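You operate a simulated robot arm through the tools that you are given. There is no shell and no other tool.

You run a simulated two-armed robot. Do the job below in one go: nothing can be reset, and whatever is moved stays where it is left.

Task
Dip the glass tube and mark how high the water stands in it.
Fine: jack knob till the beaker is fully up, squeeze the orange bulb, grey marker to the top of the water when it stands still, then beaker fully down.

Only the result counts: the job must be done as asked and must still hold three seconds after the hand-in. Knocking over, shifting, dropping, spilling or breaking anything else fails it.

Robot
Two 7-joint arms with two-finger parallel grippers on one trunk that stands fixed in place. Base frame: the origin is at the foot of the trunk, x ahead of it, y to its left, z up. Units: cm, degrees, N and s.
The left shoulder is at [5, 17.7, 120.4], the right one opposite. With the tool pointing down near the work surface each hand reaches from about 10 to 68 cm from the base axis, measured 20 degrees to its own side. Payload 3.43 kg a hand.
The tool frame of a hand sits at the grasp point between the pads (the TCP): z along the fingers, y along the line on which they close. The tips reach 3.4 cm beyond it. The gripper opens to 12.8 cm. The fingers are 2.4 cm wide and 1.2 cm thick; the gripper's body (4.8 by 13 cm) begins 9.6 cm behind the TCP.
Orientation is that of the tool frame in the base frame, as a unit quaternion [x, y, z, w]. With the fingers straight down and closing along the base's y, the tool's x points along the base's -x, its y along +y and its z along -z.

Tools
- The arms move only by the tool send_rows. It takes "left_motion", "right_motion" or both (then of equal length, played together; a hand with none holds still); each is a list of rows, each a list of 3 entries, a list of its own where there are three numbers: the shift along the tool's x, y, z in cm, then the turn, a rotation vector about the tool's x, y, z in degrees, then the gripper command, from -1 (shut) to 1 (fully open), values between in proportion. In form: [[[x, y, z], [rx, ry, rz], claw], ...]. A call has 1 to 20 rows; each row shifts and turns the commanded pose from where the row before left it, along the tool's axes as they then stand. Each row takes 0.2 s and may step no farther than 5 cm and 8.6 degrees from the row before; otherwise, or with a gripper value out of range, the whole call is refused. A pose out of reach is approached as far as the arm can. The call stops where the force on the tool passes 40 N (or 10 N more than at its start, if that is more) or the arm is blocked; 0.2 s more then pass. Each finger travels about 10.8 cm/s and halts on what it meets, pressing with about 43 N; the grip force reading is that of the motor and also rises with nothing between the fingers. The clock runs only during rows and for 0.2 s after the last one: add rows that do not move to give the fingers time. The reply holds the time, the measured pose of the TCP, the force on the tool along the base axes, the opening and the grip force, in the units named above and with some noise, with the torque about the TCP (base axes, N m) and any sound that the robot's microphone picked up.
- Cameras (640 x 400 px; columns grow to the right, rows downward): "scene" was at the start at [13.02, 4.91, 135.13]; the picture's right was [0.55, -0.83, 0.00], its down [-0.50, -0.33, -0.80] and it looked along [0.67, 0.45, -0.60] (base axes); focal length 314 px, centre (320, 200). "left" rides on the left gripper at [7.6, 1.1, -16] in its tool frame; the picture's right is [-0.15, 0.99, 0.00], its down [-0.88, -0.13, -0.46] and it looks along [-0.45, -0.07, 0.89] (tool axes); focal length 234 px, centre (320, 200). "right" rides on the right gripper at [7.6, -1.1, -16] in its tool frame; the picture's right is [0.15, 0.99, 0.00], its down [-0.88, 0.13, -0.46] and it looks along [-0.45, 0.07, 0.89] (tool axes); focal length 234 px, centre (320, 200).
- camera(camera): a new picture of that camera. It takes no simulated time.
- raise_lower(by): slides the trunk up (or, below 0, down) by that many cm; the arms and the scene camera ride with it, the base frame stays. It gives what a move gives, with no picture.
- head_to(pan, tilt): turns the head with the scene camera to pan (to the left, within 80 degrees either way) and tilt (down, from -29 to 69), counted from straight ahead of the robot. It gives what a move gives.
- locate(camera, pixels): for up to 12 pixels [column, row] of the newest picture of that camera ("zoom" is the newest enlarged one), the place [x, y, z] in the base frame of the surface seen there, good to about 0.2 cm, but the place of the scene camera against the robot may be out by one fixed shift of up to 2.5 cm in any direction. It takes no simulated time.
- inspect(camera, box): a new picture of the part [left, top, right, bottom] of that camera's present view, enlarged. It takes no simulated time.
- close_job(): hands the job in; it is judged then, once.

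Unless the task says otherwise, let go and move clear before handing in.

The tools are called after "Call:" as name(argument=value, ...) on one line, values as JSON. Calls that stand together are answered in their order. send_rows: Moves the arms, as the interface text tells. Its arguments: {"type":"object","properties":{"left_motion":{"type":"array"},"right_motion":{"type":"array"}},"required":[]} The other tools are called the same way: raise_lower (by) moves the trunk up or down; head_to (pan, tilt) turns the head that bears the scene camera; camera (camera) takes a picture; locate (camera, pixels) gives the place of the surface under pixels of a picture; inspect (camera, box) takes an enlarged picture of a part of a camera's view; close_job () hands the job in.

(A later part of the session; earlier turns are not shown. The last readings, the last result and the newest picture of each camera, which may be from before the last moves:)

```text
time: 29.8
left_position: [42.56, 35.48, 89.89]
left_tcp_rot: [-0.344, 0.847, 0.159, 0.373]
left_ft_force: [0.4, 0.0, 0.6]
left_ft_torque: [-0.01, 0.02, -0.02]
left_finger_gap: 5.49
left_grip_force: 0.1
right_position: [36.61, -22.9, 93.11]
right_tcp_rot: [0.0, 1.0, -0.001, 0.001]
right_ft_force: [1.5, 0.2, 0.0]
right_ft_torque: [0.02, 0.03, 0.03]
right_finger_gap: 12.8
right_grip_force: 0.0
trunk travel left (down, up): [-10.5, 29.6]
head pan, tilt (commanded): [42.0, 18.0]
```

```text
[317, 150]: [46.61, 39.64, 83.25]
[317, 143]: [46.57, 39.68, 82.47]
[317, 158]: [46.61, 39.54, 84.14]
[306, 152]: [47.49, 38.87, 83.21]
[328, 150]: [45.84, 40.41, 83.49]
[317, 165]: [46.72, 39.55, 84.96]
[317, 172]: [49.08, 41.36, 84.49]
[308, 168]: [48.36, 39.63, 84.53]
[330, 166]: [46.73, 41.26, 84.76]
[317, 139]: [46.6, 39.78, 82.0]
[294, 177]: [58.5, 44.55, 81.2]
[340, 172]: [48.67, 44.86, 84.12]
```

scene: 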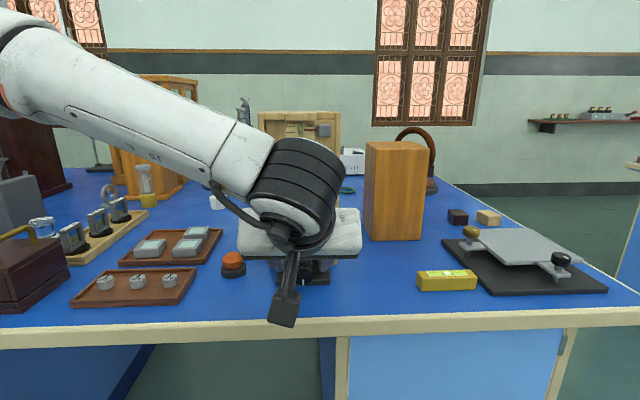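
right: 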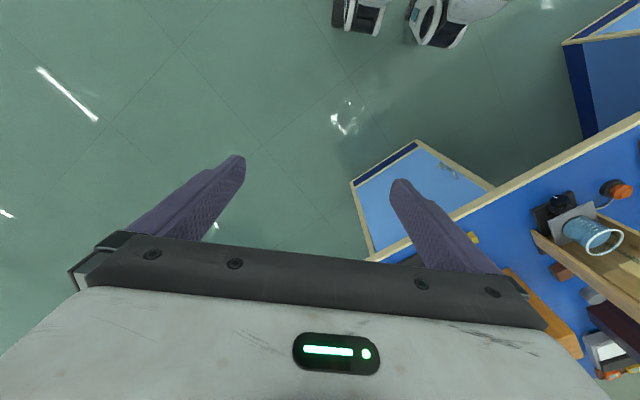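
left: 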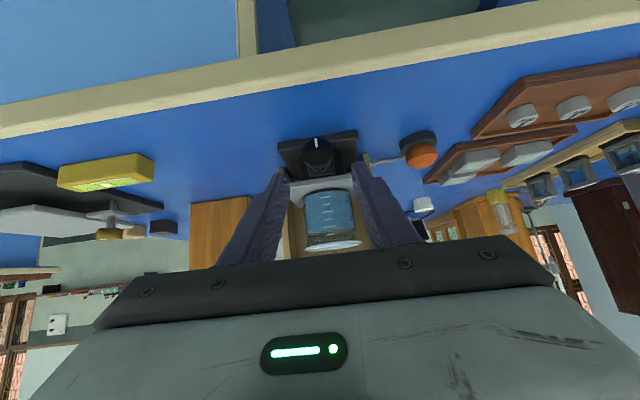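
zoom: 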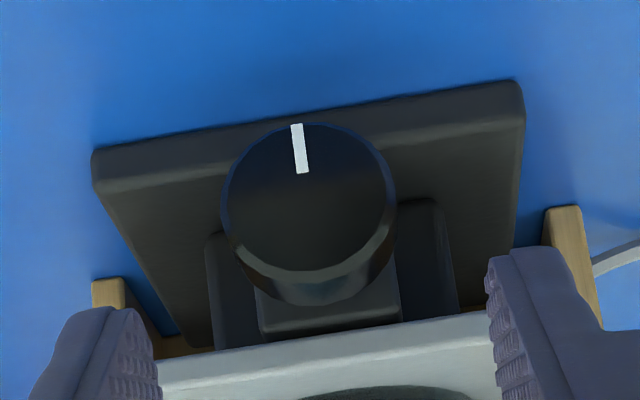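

From here the knob centre is at e = 4.9, z = 83.45, radius 1.69, with its face at s = 61.0. I'll line up and slide the open fingers down along the tool axis around the knob.

Call:
send_rows(left_motion=[[[0.35, 0.11, 1.33], [0, 0, 0], -0.14], [[0, 0, 1.2], [0, 0, 0], -0.14], [[0, 0, 1.2], [0, 0, 0], -0.14], [[0, 0, 1.1], [0, 0, 0], -0.14], [[0, 0, 0], [0, 0, 0], -0.14]])

Call:
camera(camera="left")

Call:
inspect(camera="left", box=[250, 130, 390, 220])

```text
time: 30.9
left_position: [44.75, 37.93, 86.12]
left_tcp_rot: [-0.344, 0.847, 0.159, 0.371]
left_ft_force: [0.4, -0.3, 0.2]
left_ft_torque: [-0.03, 0.01, 0.0]
left_finger_gap: 5.48
left_grip_force: 0.1
right_position: [36.58, -22.94, 93.17]
right_tcp_rot: [0.0, 1.0, 0.0, 0.001]
right_ft_force: [-0.1, -0.6, -0.3]
right_ft_torque: [0.0, 0.01, -0.02]
right_finger_gap: 12.8
right_grip_force: 0.0
trunk travel left (down, up): [-10.5, 29.6]
head pan, tilt (commanded): [42.0, 18.0]
```

```text
taken
```

left: 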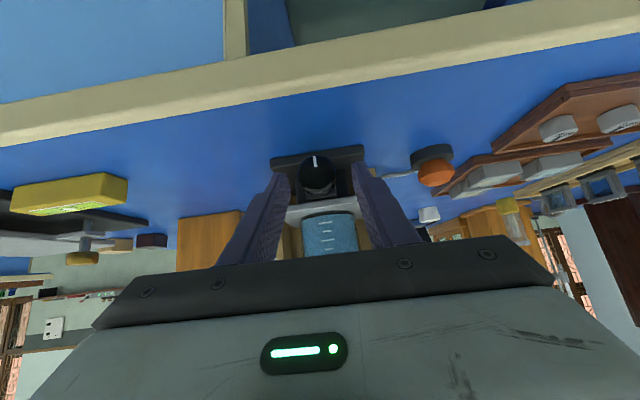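

```text
4.44 times, centred on (320, 175) of left
```

zoom: 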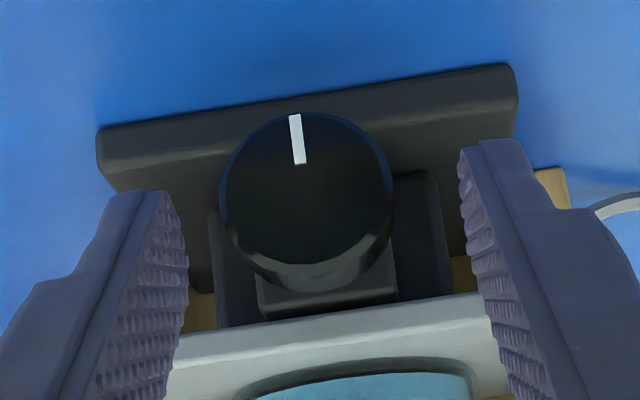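

The fingers straddle the knob evenly with no contact force. I'll go in the last 1.9 cm and close on the knob.

Call:
send_rows(left_motion=[[[-0.1, 0, 0.95], [0, 0, 0], -0.14], [[-0.1, 0, 0.95], [0, 0, 0], -0.14], [[0, 0, 0], [0, 0, 0], -0.5], [[0, 0, 0], [0, 0, 0], -0.8], [[0, 0, 0], [0, 0, 0], -0.8], [[0, 0, 0], [0, 0, 0], -0.8]])

Call:
inspect(camera="left", box=[250, 130, 390, 220])

```text
time: 32.4
left_position: [45.96, 38.89, 84.98]
left_tcp_rot: [-0.342, 0.848, 0.156, 0.373]
left_ft_force: [15.2, -12.9, -4.7]
left_ft_torque: [0.17, -0.7, -0.12]
left_finger_gap: 3.56
left_grip_force: 45.0
right_position: [36.67, -23.05, 93.05]
right_tcp_rot: [-0.001, 1.0, 0.002, 0.0]
right_ft_force: [-0.4, 0.8, -0.2]
right_ft_torque: [-0.02, 0.01, -0.01]
right_finger_gap: 12.81
right_grip_force: 0.0
trunk travel left (down, up): [-10.5, 29.6]
head pan, tilt (commanded): [42.0, 18.0]
```

```text
4.44 times, centred on (320, 175) of left
```

zoom: 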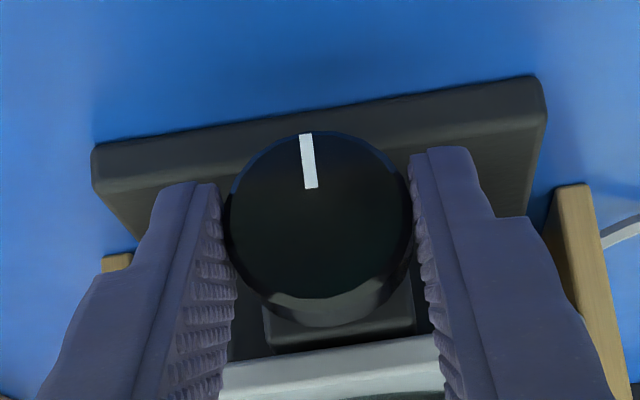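

The grip is on (gap 3.56, 45 N) with a 20 N side load, so the knob sits about 0.2 cm further right. I'll ease right to relieve that, then turn clockwise about the knob axis by 24 degrees as a test.

Call:
send_rows(left_motion=[[[0, -0.1, 0], [0, 0, 0], -0.8], [[0, -0.08, 0], [0, 0, 0], -0.8], [[0.011, -0.21, 0.01], [-5.38, 0, 5.92], -0.8], [[0.011, -0.21, 0.01], [-5.38, 0, 5.92], -0.8], [[0.011, -0.21, 0.01], [-5.38, 0, 5.92], -0.8], [[0, 0, 0], [0, 0, 0], -0.8]])

Call:
inspect(camera="left", box=[240, 120, 400, 220])

Call:
camera(camera="scene")

```text
time: 33.8
left_position: [46.37, 38.39, 84.91]
left_tcp_rot: [-0.257, 0.86, 0.331, 0.291]
left_ft_force: [3.7, -18.8, 0.3]
left_ft_torque: [-0.87, 0.54, 0.65]
left_finger_gap: 3.57
left_grip_force: 45.4
right_position: [36.58, -23.05, 93.07]
right_tcp_rot: [0.001, 1.0, 0.001, 0.001]
right_ft_force: [-0.1, -1.0, 0.6]
right_ft_torque: [-0.02, 0.0, -0.01]
right_finger_gap: 12.8
right_grip_force: 0.1
trunk travel left (down, up): [-10.5, 29.6]
head pan, tilt (commanded): [42.0, 18.0]
```

```text
4.00 times, centred on (320, 170) of left
```

zoom: 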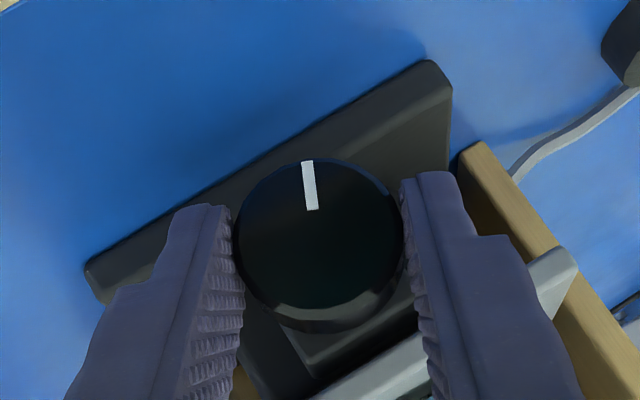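

```text
taken
```

scene: 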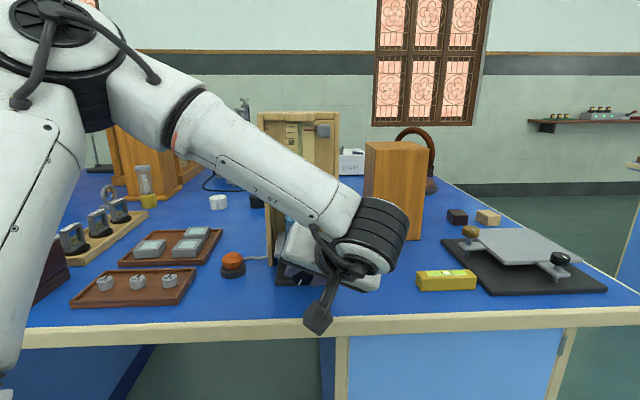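

The index moved with the fingers, so the knob turned clockwise about 24 degrees without slip. I'll check whether the plate rose by locating its corner.

Call:
locate(camera="zoom", pixels=[[560, 270], [545, 290], [575, 262], [570, 280], [375, 385], [308, 185], [320, 250]])

Call:
inspect(camera="scene", box=[240, 100, 360, 250])

```text
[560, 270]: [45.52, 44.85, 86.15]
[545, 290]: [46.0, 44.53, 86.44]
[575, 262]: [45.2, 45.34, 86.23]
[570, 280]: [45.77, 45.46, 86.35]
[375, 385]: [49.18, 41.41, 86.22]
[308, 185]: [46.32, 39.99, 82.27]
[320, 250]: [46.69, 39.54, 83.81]
```

```text
2.67 times, centred on (300, 175) of scene
```

zoom: 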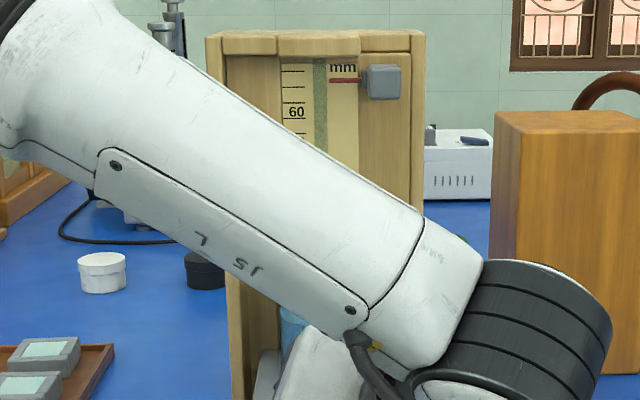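

The plate top rose from 85.7 to about 86.2, so clockwise raises the beaker. I'll relieve the side load a little and turn another 32 degrees.

Call:
send_rows(left_motion=[[[0.02, -0.137, -0.115], [0, 0, 0], -0.8], [[0.011, -0.22, 0.01], [-5.38, 0, 5.92], -0.8], [[0.011, -0.22, 0.01], [-5.38, 0, 5.92], -0.8], [[0.011, -0.22, 0.01], [-5.38, 0, 5.92], -0.8], [[0.011, -0.22, 0.01], [-5.38, 0, 5.92], -0.8], [[0, 0, 0], [0, 0, 0], -0.8]])

Call:
inspect(camera="left", box=[240, 120, 400, 220])

Call:
camera(camera="scene")

```text
time: 34.9
left_position: [46.86, 38.29, 84.32]
left_tcp_rot: [-0.131, 0.831, 0.508, 0.185]
left_ft_force: [-4.4, -14.8, 3.4]
left_ft_torque: [0.18, -0.27, 0.38]
left_finger_gap: 3.57
left_grip_force: 45.1
left hand out of reach, approached as far as the arm can: row 5
right_position: [36.48, -22.94, 93.21]
right_tcp_rot: [0.0, 1.0, 0.001, 0.002]
right_ft_force: [0.3, -0.7, 0.3]
right_ft_torque: [-0.02, -0.04, -0.01]
right_finger_gap: 12.81
right_grip_force: 0.0
trunk travel left (down, up): [-10.5, 29.6]
head pan, tilt (commanded): [42.0, 18.0]
stopped in row 5 (left hand): the force on the tool passed its limit at 74 N (the readings are from after the stop); the commanded pose is now the measured one
```

```text
4.00 times, centred on (320, 170) of left
```

zoom: 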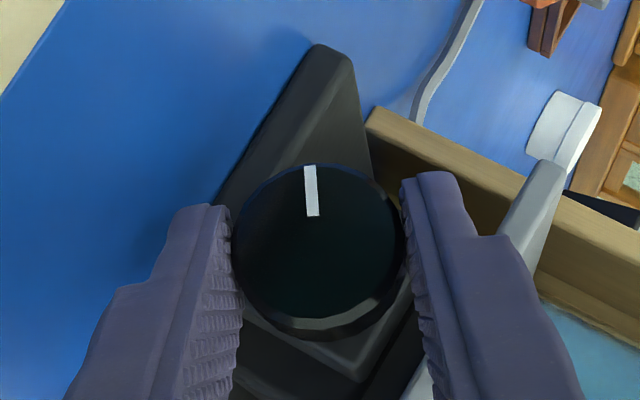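

```text
taken
```

scene: 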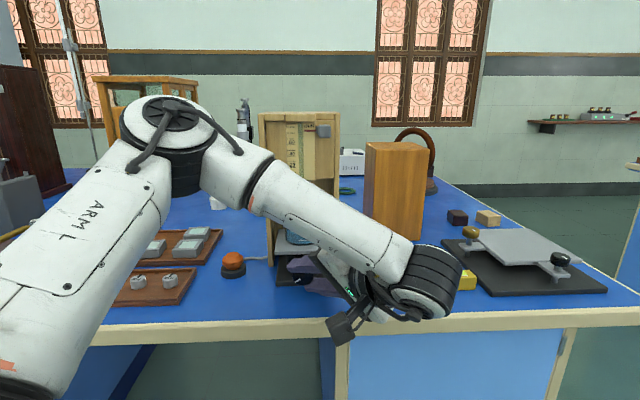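

The turn reached about 52 degrees before the arm ran out of reach on that side; the grip didn't slip. I'll open slightly while lifting off the lower side, and back out along the tool axis.

Call:
send_rows(left_motion=[[[0, 0.15, 0], [0, 0, 0], -0.36], [[0, 0.05, 0], [0, 0, 0], -0.36], [[0, 0, -0.8], [0, 0, 0], -0.36], [[0, 0, -1.2], [0, 0, 0], -0.36], [[0, 0, -1.2], [0, 0, 0], -0.36], [[0, 0, -1.2], [0, 0, 0], -0.36], [[0, 0, 0], [0, 0, 0], -0.2]])

Call:
camera(camera="left")

Call:
camera(camera="scene")

```text
time: 36.5
left_position: [45.73, 37.97, 85.5]
left_tcp_rot: [-0.127, 0.835, 0.504, 0.181]
left_ft_force: [2.7, -11.3, -17.8]
left_ft_torque: [-0.46, 0.16, -0.4]
left_finger_gap: 6.31
left_grip_force: 10.6
left hand out of reach, approached as far as the arm can: row 3, 4, 5, 6
right_position: [36.66, -22.83, 93.1]
right_tcp_rot: [0.0, 1.0, 0.0, 0.0]
right_ft_force: [-0.1, -0.4, 0.0]
right_ft_torque: [0.01, -0.02, -0.03]
right_finger_gap: 12.81
right_grip_force: 0.1
trunk travel left (down, up): [-10.5, 29.6]
head pan, tilt (commanded): [42.0, 18.0]
```

```text
taken
```

left: 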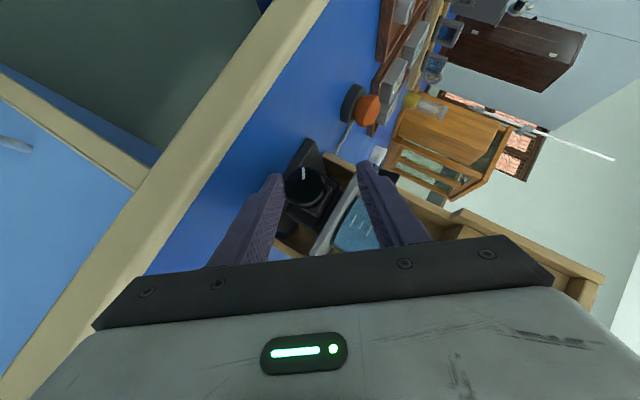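

```text
taken
```

scene: 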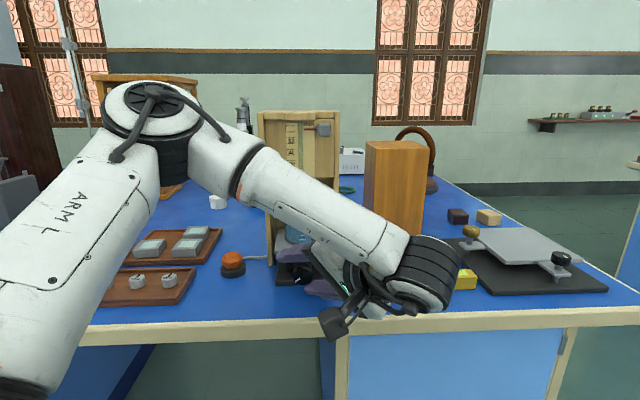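

The hand only came back about 1.2 cm, and the fingers are being pushed to 6.3 cm with an 18 N downward reaction, so something touches. I'll zoom in to see what.

Call:
inspect(camera="left", box=[220, 120, 420, 250])

Call:
inspect(camera="scene", box=[240, 200, 400, 330])

```text
3.08 times, centred on (320, 185) of left
```

zoom: 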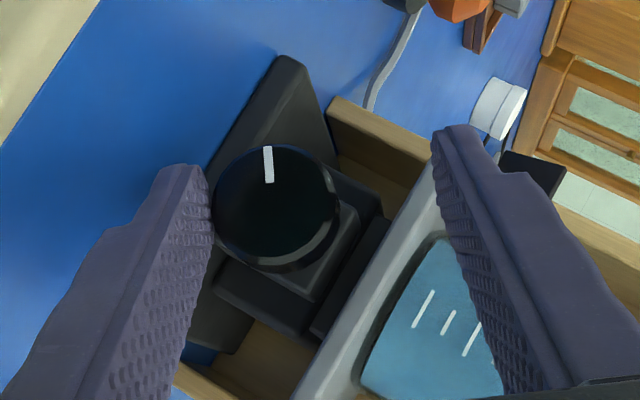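

```text
3.08 times, centred on (320, 265) of scene
```

zoom: 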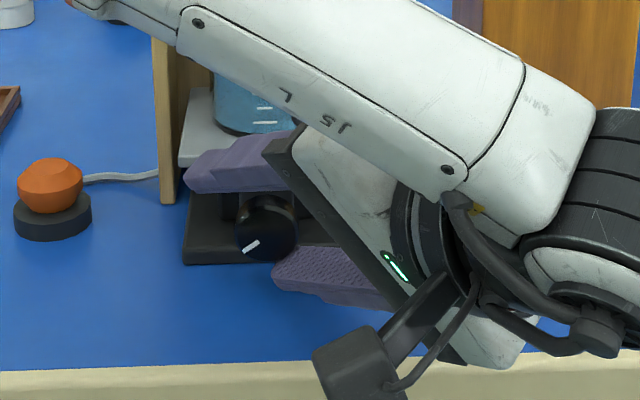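

The lower finger is hooked under the knob's lower right (scene zoom (300, 260)) because the hand couldn't retract as asked at this reach limit. I'll re-centre on the knob with a slightly loose gap and swing the hand back about the knob axis, ratchet-fashion, instead of retracting.

Call:
send_rows(left_motion=[[[0, -0.3, 0], [0, 0, 0], -0.2], [[0, -0.3, 0], [0, 0, 0], -0.25], [[0, -0.35, 0], [0, 0, 0], -0.3], [[0.05, 0.17, 0.047], [5.38, 0, -5.92], -0.3], [[0.05, 0.17, 0.047], [5.38, 0, -5.92], -0.3]])

Call:
inspect(camera="left", box=[220, 120, 420, 250])

Call:
inspect(camera="scene", box=[240, 200, 400, 330])

```text
time: 37.7
left_position: [45.78, 38.45, 85.28]
left_tcp_rot: [-0.2, 0.856, 0.407, 0.248]
left_ft_force: [8.9, -6.4, -8.1]
left_ft_torque: [-0.12, -0.19, -0.28]
left_finger_gap: 5.27
left_grip_force: 6.8
left hand out of reach, approached as far as the arm can: row 3
right_position: [36.65, -22.86, 93.07]
right_tcp_rot: [0.0, 1.0, 0.001, 0.0]
right_ft_force: [-0.1, 0.3, -0.5]
right_ft_torque: [-0.03, 0.03, 0.01]
right_finger_gap: 12.81
right_grip_force: 0.1
trunk travel left (down, up): [-10.5, 29.6]
head pan, tilt (commanded): [42.0, 18.0]
```

```text
3.08 times, centred on (320, 185) of left
```

zoom: 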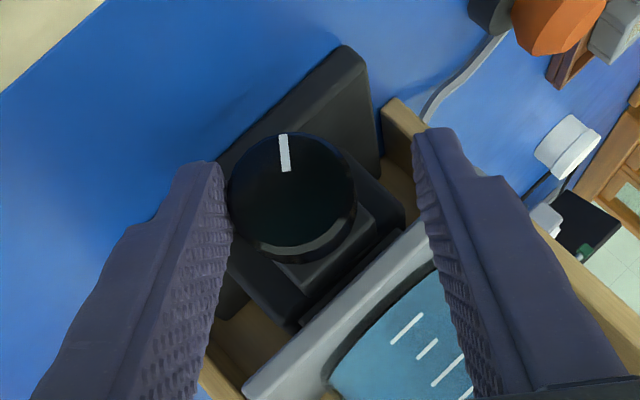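

```text
3.08 times, centred on (320, 265) of scene
```

zoom: 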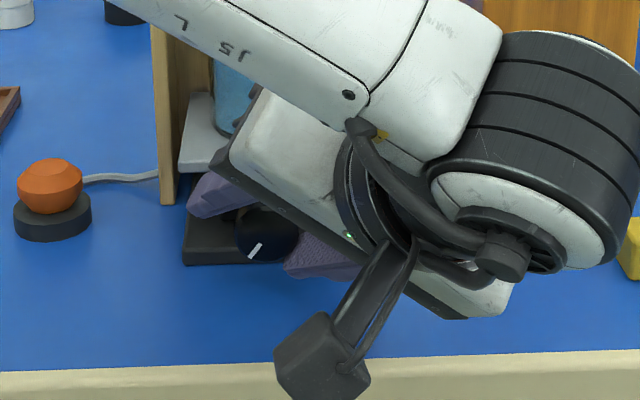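

The knob was dragged back a bit because the lower finger was still pressing (8 N); the hand sits about 0.9 cm too high along its closing line. I'll shift it to centre on the knob.

Call:
send_rows(left_motion=[[[0, -0.3, 0], [0, 0, 0], -0.3], [[0, -0.3, 0], [0, 0, 0], -0.3], [[0, -0.25, 0], [0, 0, 0], -0.3], [[0, 0, 0], [0, 0, 0], -0.3]])

Call:
inspect(camera="left", box=[220, 120, 420, 250])

```text
time: 38.7
left_position: [46.24, 37.94, 84.67]
left_tcp_rot: [-0.2, 0.857, 0.407, 0.245]
left_ft_force: [-1.3, -0.1, 0.0]
left_ft_torque: [0.0, -0.01, -0.03]
left_finger_gap: 4.49
left_grip_force: 0.0
right_position: [36.57, -22.96, 93.18]
right_tcp_rot: [0.0, 1.0, 0.0, 0.001]
right_ft_force: [0.9, 0.1, -0.3]
right_ft_torque: [0.01, -0.02, -0.01]
right_finger_gap: 12.81
right_grip_force: 0.0
trunk travel left (down, up): [-10.5, 29.6]
head pan, tilt (commanded): [42.0, 18.0]
```

```text
3.08 times, centred on (320, 185) of left
```

zoom: 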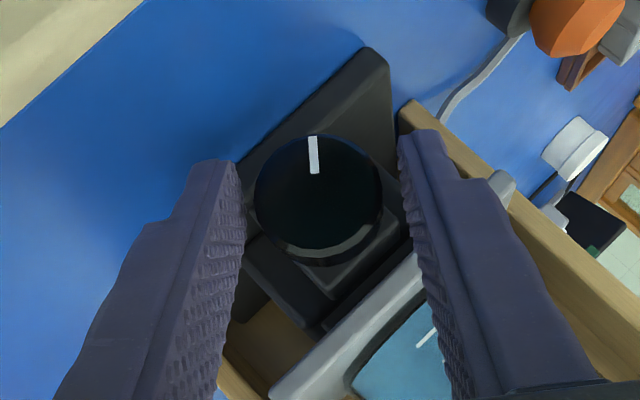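

The hand is now centred on the knob with zero force and a 4.5 cm gap. I'll swing back counter-clockwise about the knob axis with the loose gap, checking partway.

Call:
send_rows(left_motion=[[[0.012, 0.231, 0.011], [5.586, 0, -6.142], -0.3], [[0.012, 0.231, 0.011], [5.586, 0, -6.142], -0.3], [[0.012, 0.231, 0.011], [5.586, 0, -6.142], -0.3], [[0.012, 0.231, 0.011], [5.586, 0, -6.142], -0.3], [[0.012, 0.231, 0.011], [5.586, 0, -6.142], -0.3], [[0, 0, 0], [0, 0, 0], -0.3]])

Call:
inspect(camera="left", box=[220, 120, 420, 250])

```text
time: 40.1
left_position: [45.38, 38.68, 85.0]
left_tcp_rot: [-0.352, 0.846, 0.111, 0.384]
left_ft_force: [0.0, 0.5, -0.6]
left_ft_torque: [0.0, 0.01, 0.0]
left_finger_gap: 4.49
left_grip_force: 0.1
right_position: [36.6, -22.91, 93.1]
right_tcp_rot: [0.0, 1.0, 0.0, 0.001]
right_ft_force: [0.5, 0.2, -0.3]
right_ft_torque: [-0.02, 0.0, 0.03]
right_finger_gap: 12.78
right_grip_force: 0.0
trunk travel left (down, up): [-10.5, 29.6]
head pan, tilt (commanded): [42.0, 18.0]
```

```text
3.08 times, centred on (320, 185) of left
```

zoom: 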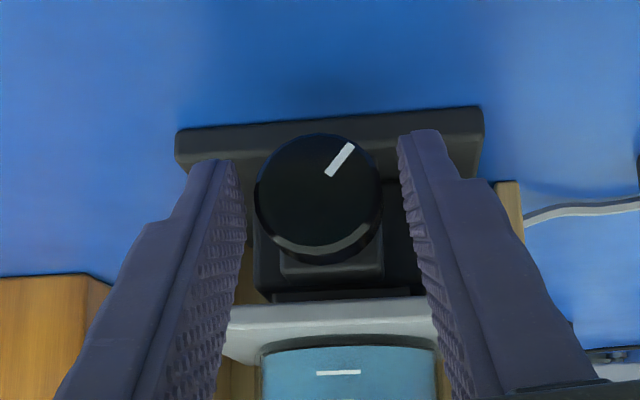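

The ratchet swing works: the knob stayed put (index now at upper right of the face) while the hand came back to level. I'll continue back another 50 degrees.

Call:
send_rows(left_motion=[[[0.012, 0.231, 0.011], [5.586, 0, -6.142], -0.3], [[0.012, 0.231, 0.011], [5.586, 0, -6.142], -0.3], [[0.012, 0.231, 0.011], [5.586, 0, -6.142], -0.3], [[0.012, 0.231, 0.011], [5.586, 0, -6.142], -0.3], [[0.012, 0.231, 0.011], [5.586, 0, -6.142], -0.3], [[0, 0, 0], [0, 0, 0], -0.3]])

Call:
inspect(camera="left", box=[220, 120, 420, 250])

Call:
camera(camera="scene")

```text
time: 41.5
left_position: [44.81, 39.4, 84.69]
left_tcp_rot: [-0.459, 0.725, -0.2, 0.473]
left_ft_force: [-0.2, -0.1, 2.3]
left_ft_torque: [0.06, -0.01, -0.03]
left_finger_gap: 4.45
left_grip_force: 0.1
right_position: [36.61, -22.92, 93.13]
right_tcp_rot: [0.0, 1.0, 0.0, 0.001]
right_ft_force: [0.1, -0.5, 0.6]
right_ft_torque: [-0.02, 0.04, 0.02]
right_finger_gap: 12.81
right_grip_force: 0.0
trunk travel left (down, up): [-10.5, 29.6]
head pan, tilt (commanded): [42.0, 18.0]
```

```text
3.08 times, centred on (320, 185) of left
```

zoom: 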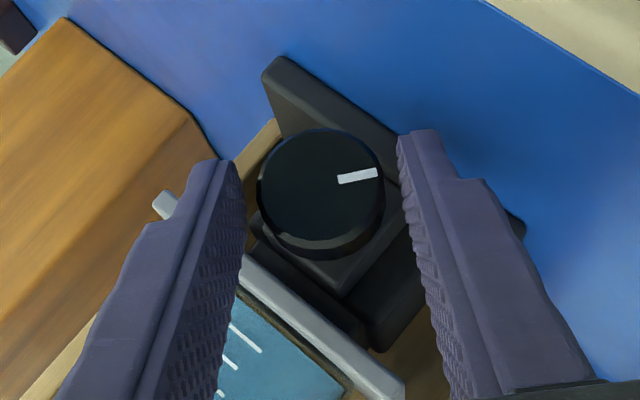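

```text
taken
```

scene: 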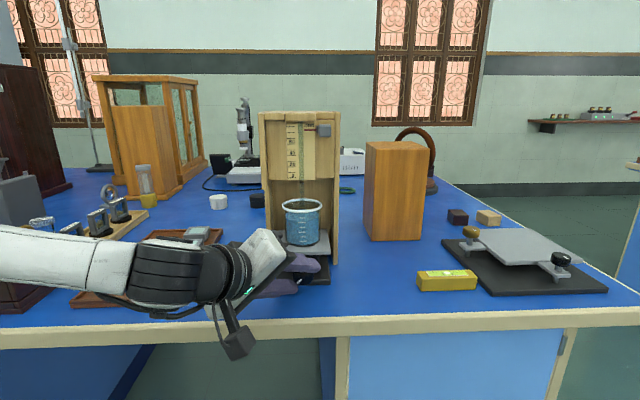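

The hand is at about -46 degrees with the knob centred and the index at about 80 degrees in the picture. I'll grip and turn clockwise 48 degrees first.

Call:
send_rows(left_motion=[[[0, 0, 0], [0, 0, 0], -0.6], [[0, 0, 0], [0, 0, 0], -0.8], [[0, 0, 0], [0, 0, 0], -0.8], [[0.011, -0.222, 0.01], [-5.38, 0, 5.92], -0.8], [[0.011, -0.222, 0.01], [-5.38, 0, 5.92], -0.8], [[0.011, -0.222, 0.01], [-5.38, 0, 5.92], -0.8], [[0.011, -0.222, 0.01], [-5.38, 0, 5.92], -0.8], [[0.011, -0.222, 0.01], [-5.38, 0, 5.92], -0.8], [[0.011, -0.222, 0.01], [-5.38, 0, 5.92], -0.8], [[0, 0, 0], [0, 0, 0], -0.8]])

Call:
inspect(camera="left", box=[220, 120, 420, 250])

Call:
camera(camera="scene")

```text
time: 42.8
left_position: [44.95, 39.61, 85.41]
left_tcp_rot: [-0.404, 0.794, -0.054, 0.451]
left_ft_force: [14.8, -2.0, -0.4]
left_ft_torque: [-0.4, 0.04, -0.14]
left_finger_gap: 3.59
left_grip_force: 20.6
right_position: [36.68, -22.91, 93.17]
right_tcp_rot: [0.0, 1.0, -0.001, 0.002]
right_ft_force: [0.1, -0.2, 0.3]
right_ft_torque: [-0.03, 0.02, 0.02]
right_finger_gap: 12.81
right_grip_force: 0.0
trunk travel left (down, up): [-10.5, 29.6]
head pan, tilt (commanded): [42.0, 18.0]
stopped in row 6 (left hand): the force on the tool passed its limit at 54 N (the readings are from after the stop); the commanded pose is now the measured one
```

```text
3.08 times, centred on (320, 185) of left
```

zoom: 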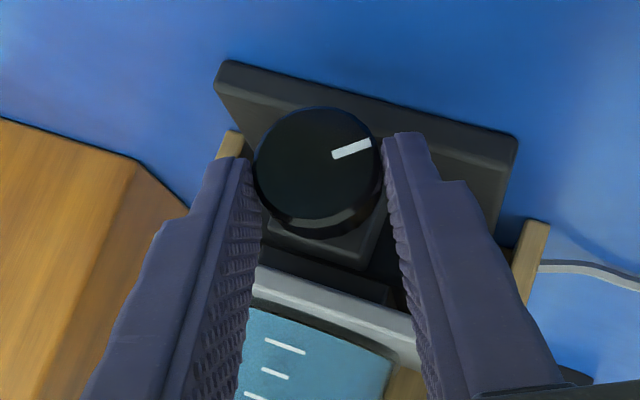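

```text
taken
```

scene: 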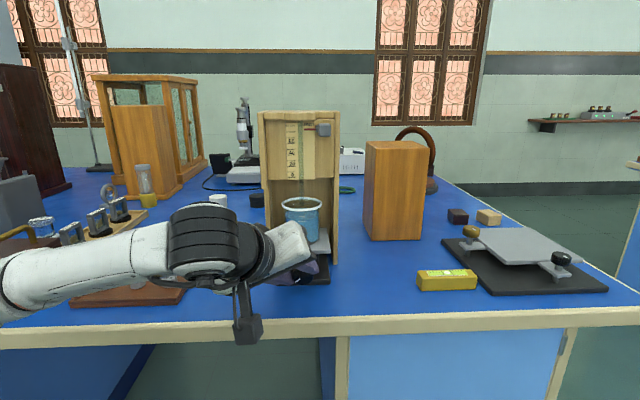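

The turn stopped on force after about 20 degrees: the hand had ridden up about 0.6 cm relative to the knob axis. I'll loosen, re-centre at this angle and check that the pose is tracked.

Call:
send_rows(left_motion=[[[0, 0, 0], [0, 0, 0], -0.3], [[0.17, -0.03, 0.155], [0, 0, 0], -0.3], [[0.17, -0.03, 0.155], [0, 0, 0], -0.3], [[0.17, -0.03, 0.155], [0, 0, 0], -0.3], [[0, 0, 0], [0, 0, 0], -0.3]])

Call:
inspect(camera="left", box=[220, 120, 420, 250])

Call:
inspect(camera="scene", box=[240, 190, 360, 300])

```text
time: 44.0
left_position: [45.08, 39.43, 84.9]
left_tcp_rot: [-0.404, 0.794, -0.049, 0.452]
left_ft_force: [0.0, 0.1, -1.6]
left_ft_torque: [-0.05, 0.01, 0.0]
left_finger_gap: 4.47
left_grip_force: 0.1
right_position: [36.49, -22.93, 93.21]
right_tcp_rot: [0.0, 1.0, 0.0, 0.001]
right_ft_force: [-0.3, -0.2, 1.2]
right_ft_torque: [0.01, 0.0, 0.0]
right_finger_gap: 12.8
right_grip_force: 0.0
trunk travel left (down, up): [-10.5, 29.6]
head pan, tilt (commanded): [42.0, 18.0]
```

```text
3.08 times, centred on (320, 185) of left
```

zoom: 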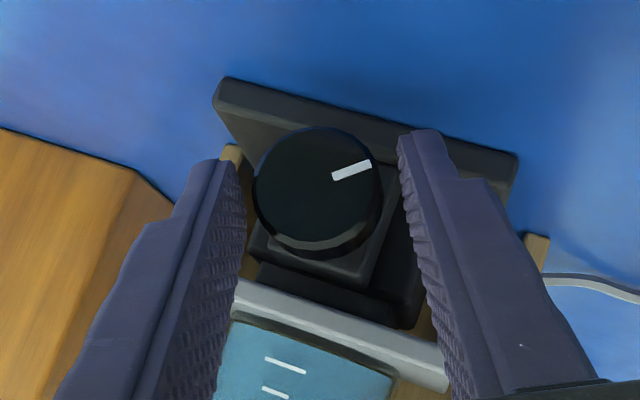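

```text
3.64 times, centred on (300, 245) of scene
```

zoom: 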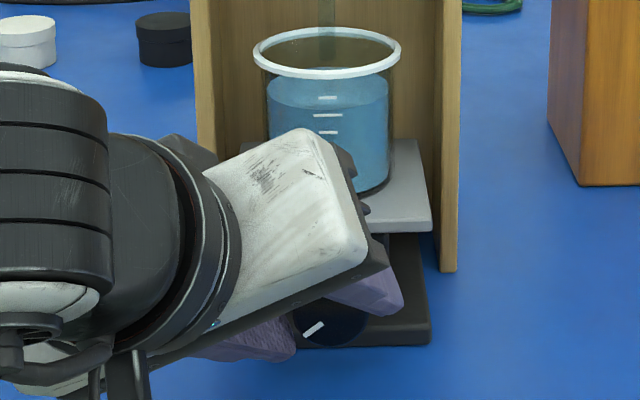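

The hand is centred again with no load (gap 4.47). I'll grip here, check the load, and only then turn.

Call:
send_rows(left_motion=[[[0, 0, 0], [0, 0, 0], -0.6], [[0, 0, 0], [0, 0, 0], -0.8], [[0, 0, 0], [0, 0, 0], -0.8]])

```text
time: 44.8
left_position: [45.12, 39.29, 84.81]
left_tcp_rot: [-0.404, 0.794, -0.051, 0.452]
left_ft_force: [5.4, -3.0, 1.5]
left_ft_torque: [-0.28, 0.11, 0.38]
left_finger_gap: 3.57
left_grip_force: 45.4
right_position: [36.65, -23.02, 93.12]
right_tcp_rot: [-0.001, 1.0, 0.0, 0.001]
right_ft_force: [-0.7, 0.7, 0.3]
right_ft_torque: [-0.01, -0.02, 0.0]
right_finger_gap: 12.81
right_grip_force: 0.0
trunk travel left (down, up): [-10.5, 29.6]
head pan, tilt (commanded): [42.0, 18.0]
```

The load is small (6 N). I'll turn clockwise 32 degrees.

Call:
send_rows(left_motion=[[[0.011, -0.223, 0.01], [-5.38, 0, 5.92], -0.8], [[0.011, -0.223, 0.01], [-5.38, 0, 5.92], -0.8], [[0.011, -0.223, 0.01], [-5.38, 0, 5.92], -0.8], [[0.011, -0.223, 0.01], [-5.38, 0, 5.92], -0.8], [[0, 0, 0], [0, 0, 0], -0.8]])

Call:
inspect(camera="left", box=[220, 120, 420, 250])

```text
time: 46.0
left_position: [45.75, 38.74, 85.07]
left_tcp_rot: [-0.31, 0.855, 0.19, 0.37]
left_ft_force: [7.6, -1.6, 1.7]
left_ft_torque: [-0.85, 0.69, 0.77]
left_finger_gap: 3.56
left_grip_force: 44.8
right_position: [36.6, -22.89, 93.09]
right_tcp_rot: [-0.001, 1.0, 0.0, 0.001]
right_ft_force: [0.2, -0.8, 0.1]
right_ft_torque: [0.03, 0.01, 0.01]
right_finger_gap: 12.82
right_grip_force: 0.1
trunk travel left (down, up): [-10.5, 29.6]
head pan, tilt (commanded): [42.0, 18.0]
```

```text
3.08 times, centred on (320, 185) of left
```

zoom: 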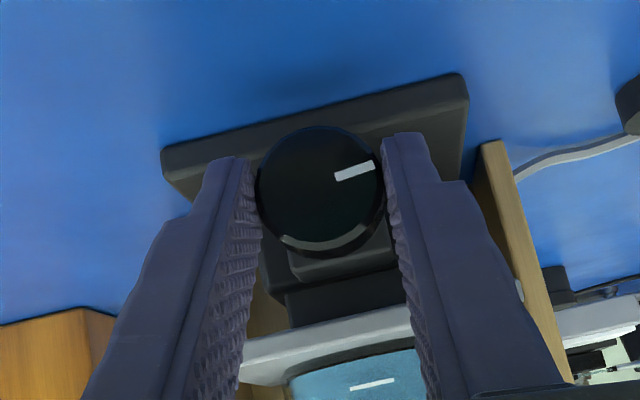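

The turn was clean, with no slip (index unchanged in the hand) and low forces. I'll continue another 34 degrees.

Call:
send_rows(left_motion=[[[0.011, -0.223, 0.01], [-5.38, 0, 5.92], -0.8], [[0.011, -0.223, 0.01], [-5.38, 0, 5.92], -0.8], [[0.011, -0.223, 0.01], [-5.38, 0, 5.92], -0.8], [[0.011, -0.223, 0.01], [-5.38, 0, 5.92], -0.8], [[0, 0, 0], [0, 0, 0], -0.8]])

Call:
inspect(camera="left", box=[220, 120, 420, 250])

Call:
inspect(camera="scene", box=[230, 100, 370, 300])

```text
time: 47.2
left_position: [46.38, 37.96, 84.81]
left_tcp_rot: [-0.19, 0.85, 0.417, 0.26]
left_ft_force: [11.2, -7.8, -5.1]
left_ft_torque: [0.11, -0.44, 0.18]
left_finger_gap: 3.54
left_grip_force: 45.5
right_position: [36.66, -22.94, 93.1]
right_tcp_rot: [0.0, 1.0, 0.001, 0.0]
right_ft_force: [-0.1, 0.1, -0.4]
right_ft_torque: [0.02, -0.03, -0.01]
right_finger_gap: 12.79
right_grip_force: 0.1
trunk travel left (down, up): [-10.5, 29.6]
head pan, tilt (commanded): [42.0, 18.0]
```

```text
3.08 times, centred on (320, 185) of left
```

zoom: 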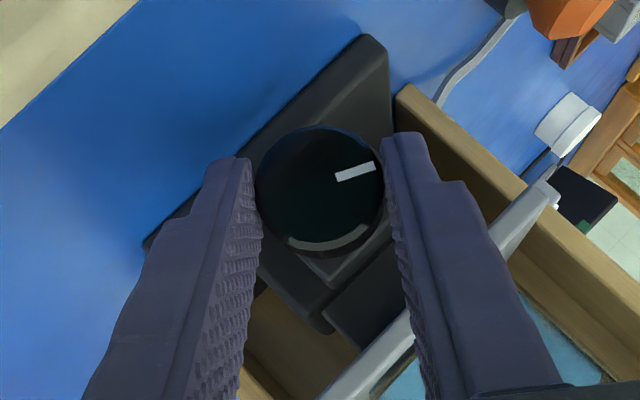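

```text
2.00 times, centred on (300, 200) of scene
```

zoom: 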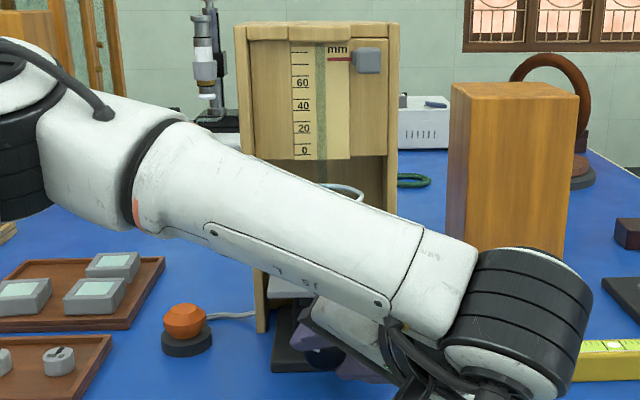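

Good progress: the hand is at 38 degrees and the plate edge has visibly moved up. I'll check the plate height, then do the loose swing back.

Call:
camera(camera="left")

Call:
locate(camera="left", pixels=[[400, 181], [398, 185], [394, 190], [388, 196], [345, 240], [350, 234]])

Call:
send_rows(left_motion=[[[0, 0, 0], [0, 0, 0], -0.3], [[0, 0, 0], [0, 0, 0], -0.3]])

```text
taken
```

left: 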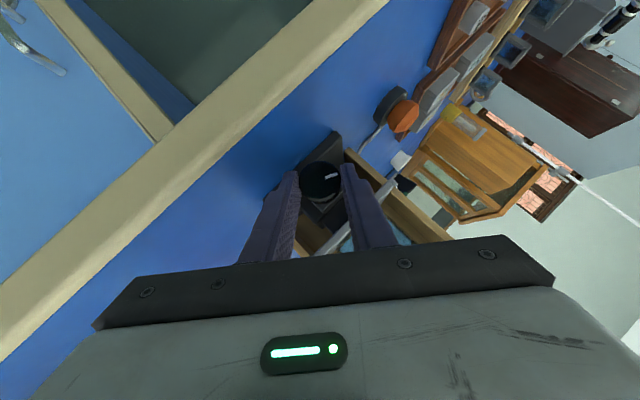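

```text
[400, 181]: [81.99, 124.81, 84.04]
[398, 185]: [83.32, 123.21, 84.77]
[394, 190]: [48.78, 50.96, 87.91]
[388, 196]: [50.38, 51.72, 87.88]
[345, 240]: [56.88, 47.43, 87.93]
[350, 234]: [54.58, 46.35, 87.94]
```

```text
time: 47.8
left_position: [46.19, 38.08, 84.7]
left_tcp_rot: [-0.191, 0.85, 0.417, 0.259]
left_ft_force: [-0.5, -0.1, 0.0]
left_ft_torque: [-0.03, -0.02, 0.03]
left_finger_gap: 4.47
left_grip_force: 0.0
right_position: [36.5, -22.87, 93.27]
right_tcp_rot: [0.001, 1.0, 0.0, 0.0]
right_ft_force: [0.0, 1.3, -1.0]
right_ft_torque: [0.02, 0.0, -0.03]
right_finger_gap: 12.81
right_grip_force: 0.2
trunk travel left (down, up): [-10.5, 29.6]
head pan, tilt (commanded): [42.0, 18.0]
```

The plate is at z = 87.9 now, up 2.2 cm, and the fingers are loose with no load. I'll swing back 75 degrees about the knob axis.

Call:
send_rows(left_motion=[[[0.012, 0.13, 0.011], [5.586, 0, -6.142], -0.3], [[0.012, 0.23, 0.011], [5.586, 0, -6.142], -0.3], [[0.012, 0.23, 0.011], [5.586, 0, -6.142], -0.3], [[0.012, 0.23, 0.011], [5.586, 0, -6.142], -0.3], [[0.012, 0.23, 0.011], [5.586, 0, -6.142], -0.3], [[0.012, 0.23, 0.011], [5.586, 0, -6.142], -0.3], [[0.012, 0.23, 0.011], [5.586, 0, -6.142], -0.3], [[0.012, 0.23, 0.011], [5.586, 0, -6.142], -0.3], [[0.012, 0.23, 0.011], [5.586, 0, -6.142], -0.3], [[0, 0, 0], [0, 0, 0], -0.3]])

Call:
inspect(camera="left", box=[220, 120, 420, 250])

```text
time: 50.0
left_position: [44.99, 39.51, 84.58]
left_tcp_rot: [-0.428, 0.759, -0.133, 0.472]
left_ft_force: [0.0, 0.1, -0.3]
left_ft_torque: [-0.02, 0.01, 0.0]
left_finger_gap: 4.45
left_grip_force: 0.0
right_position: [36.6, -22.8, 93.26]
right_tcp_rot: [0.0, 1.0, 0.001, 0.0]
right_ft_force: [0.1, 0.8, 0.1]
right_ft_torque: [0.04, -0.02, 0.0]
right_finger_gap: 12.82
right_grip_force: 0.0
trunk travel left (down, up): [-10.5, 29.6]
head pan, tilt (commanded): [42.0, 18.0]
```

```text
3.08 times, centred on (320, 185) of left
```

zoom: 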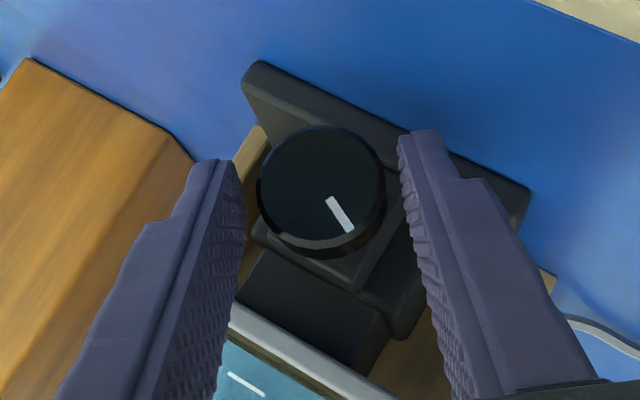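

The knob stayed (index now at lower right of the face) and the hand is centred at -37 degrees. I'll grip and turn clockwise 72 degrees.

Call:
send_rows(left_motion=[[[0, -0.04, 0], [0, 0, 0], -0.6], [[0, 0, 0], [0, 0, 0], -0.8], [[0, 0, 0], [0, 0, 0], -0.8], [[0.011, -0.22, 0.01], [-5.38, 0, 5.92], -0.8], [[0.011, -0.22, 0.01], [-5.38, 0, 5.92], -0.8], [[0.011, -0.22, 0.01], [-5.38, 0, 5.92], -0.8], [[0.011, -0.22, 0.01], [-5.38, 0, 5.92], -0.8], [[0.011, -0.22, 0.01], [-5.38, 0, 5.92], -0.8], [[0.011, -0.22, 0.01], [-5.38, 0, 5.92], -0.8], [[0.011, -0.22, 0.01], [-5.38, 0, 5.92], -0.8], [[0.011, -0.22, 0.01], [-5.38, 0, 5.92], -0.8], [[0.011, -0.22, 0.01], [-5.38, 0, 5.92], -0.8], [[0, 0, 0], [0, 0, 0], -0.8]])

Call:
camera(camera="left")

Call:
inspect(camera="left", box=[220, 120, 420, 250])

```text
time: 52.8
left_position: [46.29, 38.12, 84.64]
left_tcp_rot: [-0.201, 0.853, 0.398, 0.272]
left_ft_force: [8.2, 5.8, -1.5]
left_ft_torque: [0.38, -0.44, 0.48]
left_finger_gap: 3.56
left_grip_force: 45.5
right_position: [36.67, -22.9, 93.2]
right_tcp_rot: [-0.001, 1.0, 0.001, 0.001]
right_ft_force: [0.4, 0.2, 0.4]
right_ft_torque: [0.01, 0.0, -0.02]
right_finger_gap: 12.81
right_grip_force: 0.1
trunk travel left (down, up): [-10.5, 29.6]
head pan, tilt (commanded): [42.0, 18.0]
```

```text
taken
```

left: 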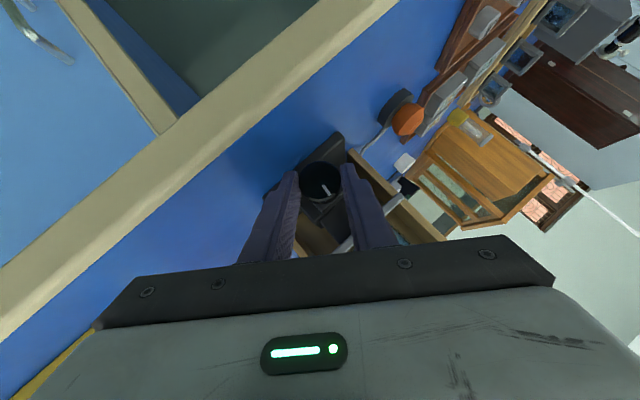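

```text
3.08 times, centred on (320, 185) of left
```

zoom: 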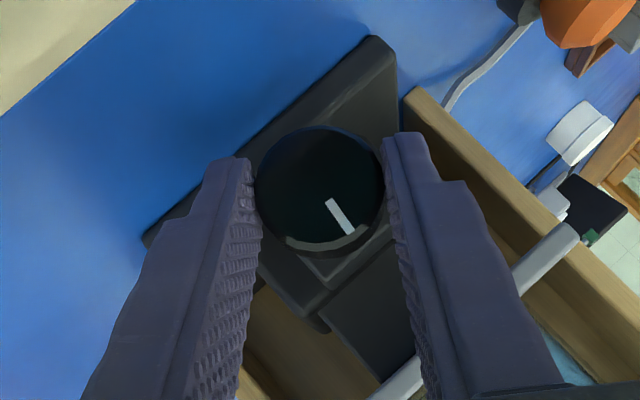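

Another clean 72 degrees with no slip. I'll read the plate height and swing back again.

Call:
locate(camera="zoom", pixels=[[560, 243], [540, 262], [525, 275], [405, 378], [568, 236]])

Call:
send_rows(left_motion=[[[0, 0, 0], [0, 0, 0], -0.3], [[0, -0.05, 0], [0, 0, 0], -0.3], [[0.012, 0.2, 0.011], [5.586, 0, -6.142], -0.3], [[0.012, 0.23, 0.011], [5.586, 0, -6.142], -0.3], [[0.012, 0.23, 0.011], [5.586, 0, -6.142], -0.3], [[0.012, 0.23, 0.011], [5.586, 0, -6.142], -0.3], [[0.012, 0.23, 0.011], [5.586, 0, -6.142], -0.3], [[0.012, 0.23, 0.011], [5.586, 0, -6.142], -0.3], [[0.012, 0.23, 0.011], [5.586, 0, -6.142], -0.3], [[0.012, 0.23, 0.011], [5.586, 0, -6.142], -0.3], [[0.012, 0.23, 0.011], [5.586, 0, -6.142], -0.3], [[0, 0, 0], [0, 0, 0], -0.3]])

Call:
inspect(camera="left", box=[220, 120, 420, 250])

Call:
inspect(camera="scene", box=[230, 100, 370, 300])

```text
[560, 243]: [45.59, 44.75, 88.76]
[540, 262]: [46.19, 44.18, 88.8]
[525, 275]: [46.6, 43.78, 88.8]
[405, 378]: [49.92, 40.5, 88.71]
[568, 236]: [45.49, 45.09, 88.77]
```

```text
time: 55.4
left_position: [45.01, 39.31, 84.65]
left_tcp_rot: [-0.432, 0.749, -0.154, 0.477]
left_ft_force: [0.4, 1.0, 0.3]
left_ft_torque: [-0.01, 0.01, 0.01]
left_finger_gap: 4.49
left_grip_force: 0.0
right_position: [36.48, -22.75, 93.17]
right_tcp_rot: [0.0, 1.0, 0.0, 0.001]
right_ft_force: [0.3, 0.7, -0.3]
right_ft_torque: [-0.02, 0.0, -0.01]
right_finger_gap: 12.79
right_grip_force: 0.0
trunk travel left (down, up): [-10.5, 29.6]
head pan, tilt (commanded): [42.0, 18.0]
```

```text
3.08 times, centred on (320, 185) of left
```

zoom: 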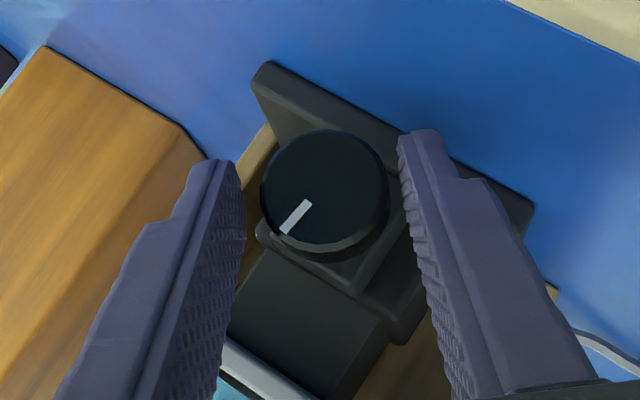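

```text
2.00 times, centred on (300, 200) of scene
```

zoom: 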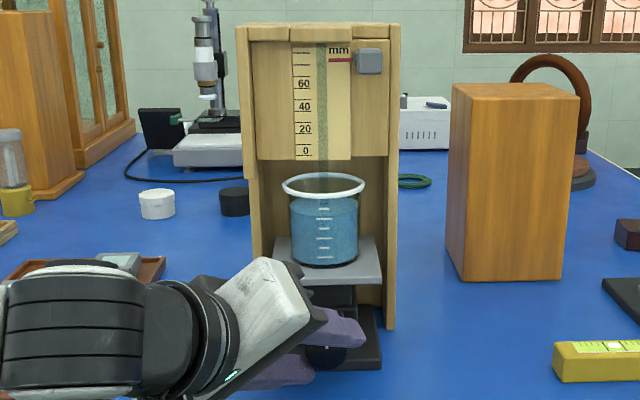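

The plate is at 88.75 and the beaker is clearly higher; the knob index has moved on to the lower left. I'll nudge to centre, grip and turn another 72 degrees.

Call:
send_rows(left_motion=[[[0, 0.12, 0], [0, 0, 0], -0.3], [[0, 0, 0], [0, 0, 0], -0.6], [[0, 0, 0], [0, 0, 0], -0.8], [[0, 0, 0], [0, 0, 0], -0.8], [[0.011, -0.22, 0.01], [-5.38, 0, 5.92], -0.8], [[0.011, -0.22, 0.01], [-5.38, 0, 5.92], -0.8], [[0.011, -0.22, 0.01], [-5.38, 0, 5.92], -0.8], [[0.011, -0.22, 0.01], [-5.38, 0, 5.92], -0.8], [[0.011, -0.22, 0.01], [-5.38, 0, 5.92], -0.8], [[0.011, -0.22, 0.01], [-5.38, 0, 5.92], -0.8], [[0.011, -0.22, 0.01], [-5.38, 0, 5.92], -0.8], [[0.011, -0.22, 0.01], [-5.38, 0, 5.92], -0.8], [[0.011, -0.22, 0.01], [-5.38, 0, 5.92], -0.8], [[0, 0, 0], [0, 0, 0], -0.8]])

Call:
inspect(camera="left", box=[220, 120, 420, 250])

Call:
inspect(camera="scene", box=[230, 100, 370, 300])

```text
time: 58.4
left_position: [46.24, 38.04, 84.63]
left_tcp_rot: [-0.212, 0.855, 0.381, 0.28]
left_ft_force: [-2.6, 4.4, -0.3]
left_ft_torque: [0.14, -0.1, 0.86]
left_finger_gap: 3.59
left_grip_force: 45.5
right_position: [36.52, -22.87, 93.16]
right_tcp_rot: [0.0, 1.0, 0.0, 0.001]
right_ft_force: [0.7, 0.3, -0.6]
right_ft_torque: [0.0, -0.01, -0.01]
right_finger_gap: 12.81
right_grip_force: 0.0
trunk travel left (down, up): [-10.5, 29.6]
head pan, tilt (commanded): [42.0, 18.0]
```

```text
3.08 times, centred on (320, 185) of left
```

zoom: 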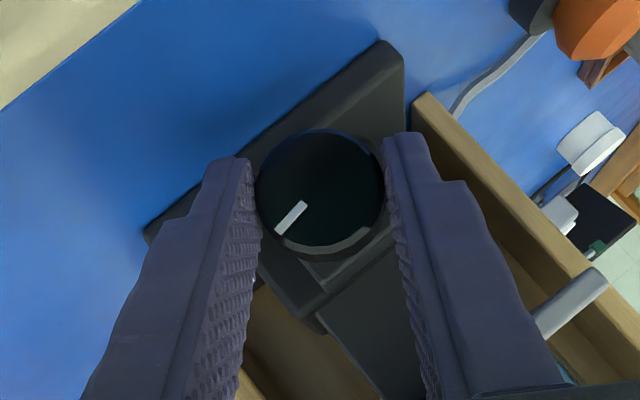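

```text
2.00 times, centred on (300, 200) of scene
```

zoom: 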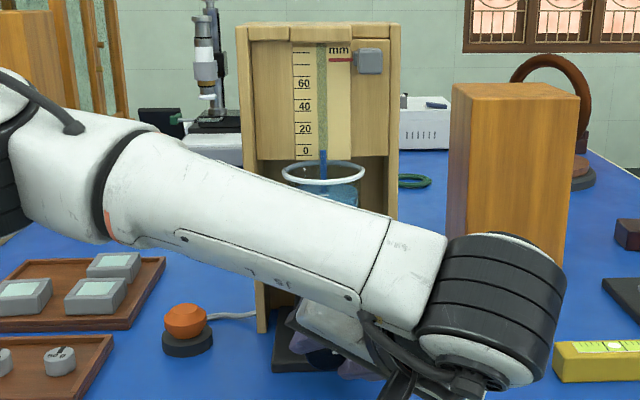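

Water has now started to stand in the tube (blue at zoom (323, 158)), so the tube has dipped. I'll continue ratcheting until the jack stops.

Call:
send_rows(left_motion=[[[0, 0, 0], [0, 0, 0], -0.3], [[0, -0.05, 0], [0, 0, 0], -0.3], [[0.012, 0.21, 0.011], [5.586, 0, -6.142], -0.3], [[0.012, 0.23, 0.011], [5.586, 0, -6.142], -0.3], [[0.012, 0.23, 0.011], [5.586, 0, -6.142], -0.3], [[0.012, 0.23, 0.011], [5.586, 0, -6.142], -0.3], [[0.012, 0.23, 0.011], [5.586, 0, -6.142], -0.3], [[0.012, 0.23, 0.011], [5.586, 0, -6.142], -0.3], [[0.012, 0.23, 0.011], [5.586, 0, -6.142], -0.3], [[0.012, 0.23, 0.011], [5.586, 0, -6.142], -0.3], [[0.012, 0.23, 0.011], [5.586, 0, -6.142], -0.3], [[0, 0, 0], [0, 0, 0], -0.3]])

Call:
inspect(camera="left", box=[220, 120, 420, 250])

Call:
inspect(camera="scene", box=[230, 100, 370, 300])

```text
time: 61.0
left_position: [44.98, 39.57, 84.57]
left_tcp_rot: [-0.438, 0.739, -0.174, 0.481]
left_ft_force: [-0.2, 0.1, 1.3]
left_ft_torque: [0.07, -0.03, -0.03]
left_finger_gap: 4.46
left_grip_force: 0.1
right_position: [36.52, -22.85, 93.24]
right_tcp_rot: [0.001, 1.0, 0.0, 0.001]
right_ft_force: [-0.3, 0.5, 0.6]
right_ft_torque: [-0.01, -0.02, -0.01]
right_finger_gap: 12.8
right_grip_force: 0.0
trunk travel left (down, up): [-10.5, 29.6]
head pan, tilt (commanded): [42.0, 18.0]
```

```text
3.08 times, centred on (320, 185) of left
```

zoom: 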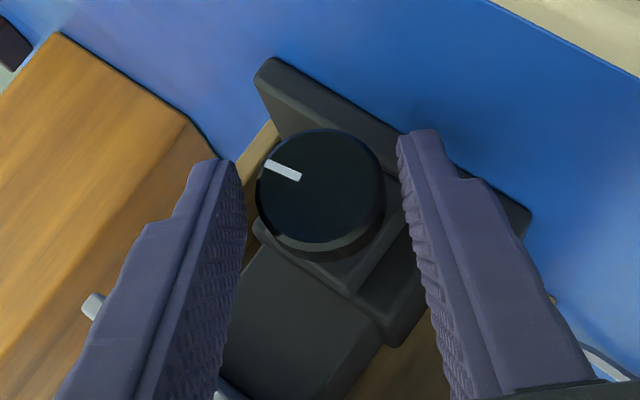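

```text
2.00 times, centred on (300, 200) of scene
```

zoom: 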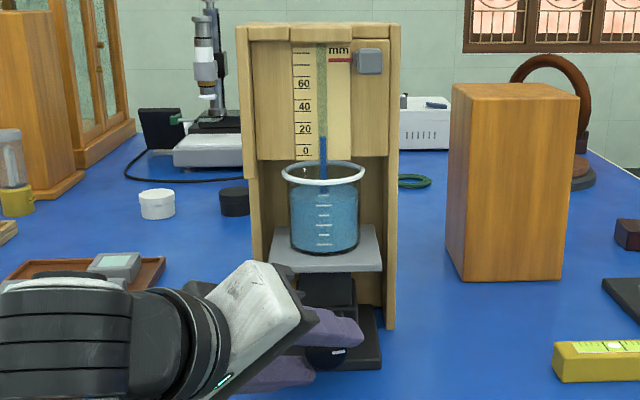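

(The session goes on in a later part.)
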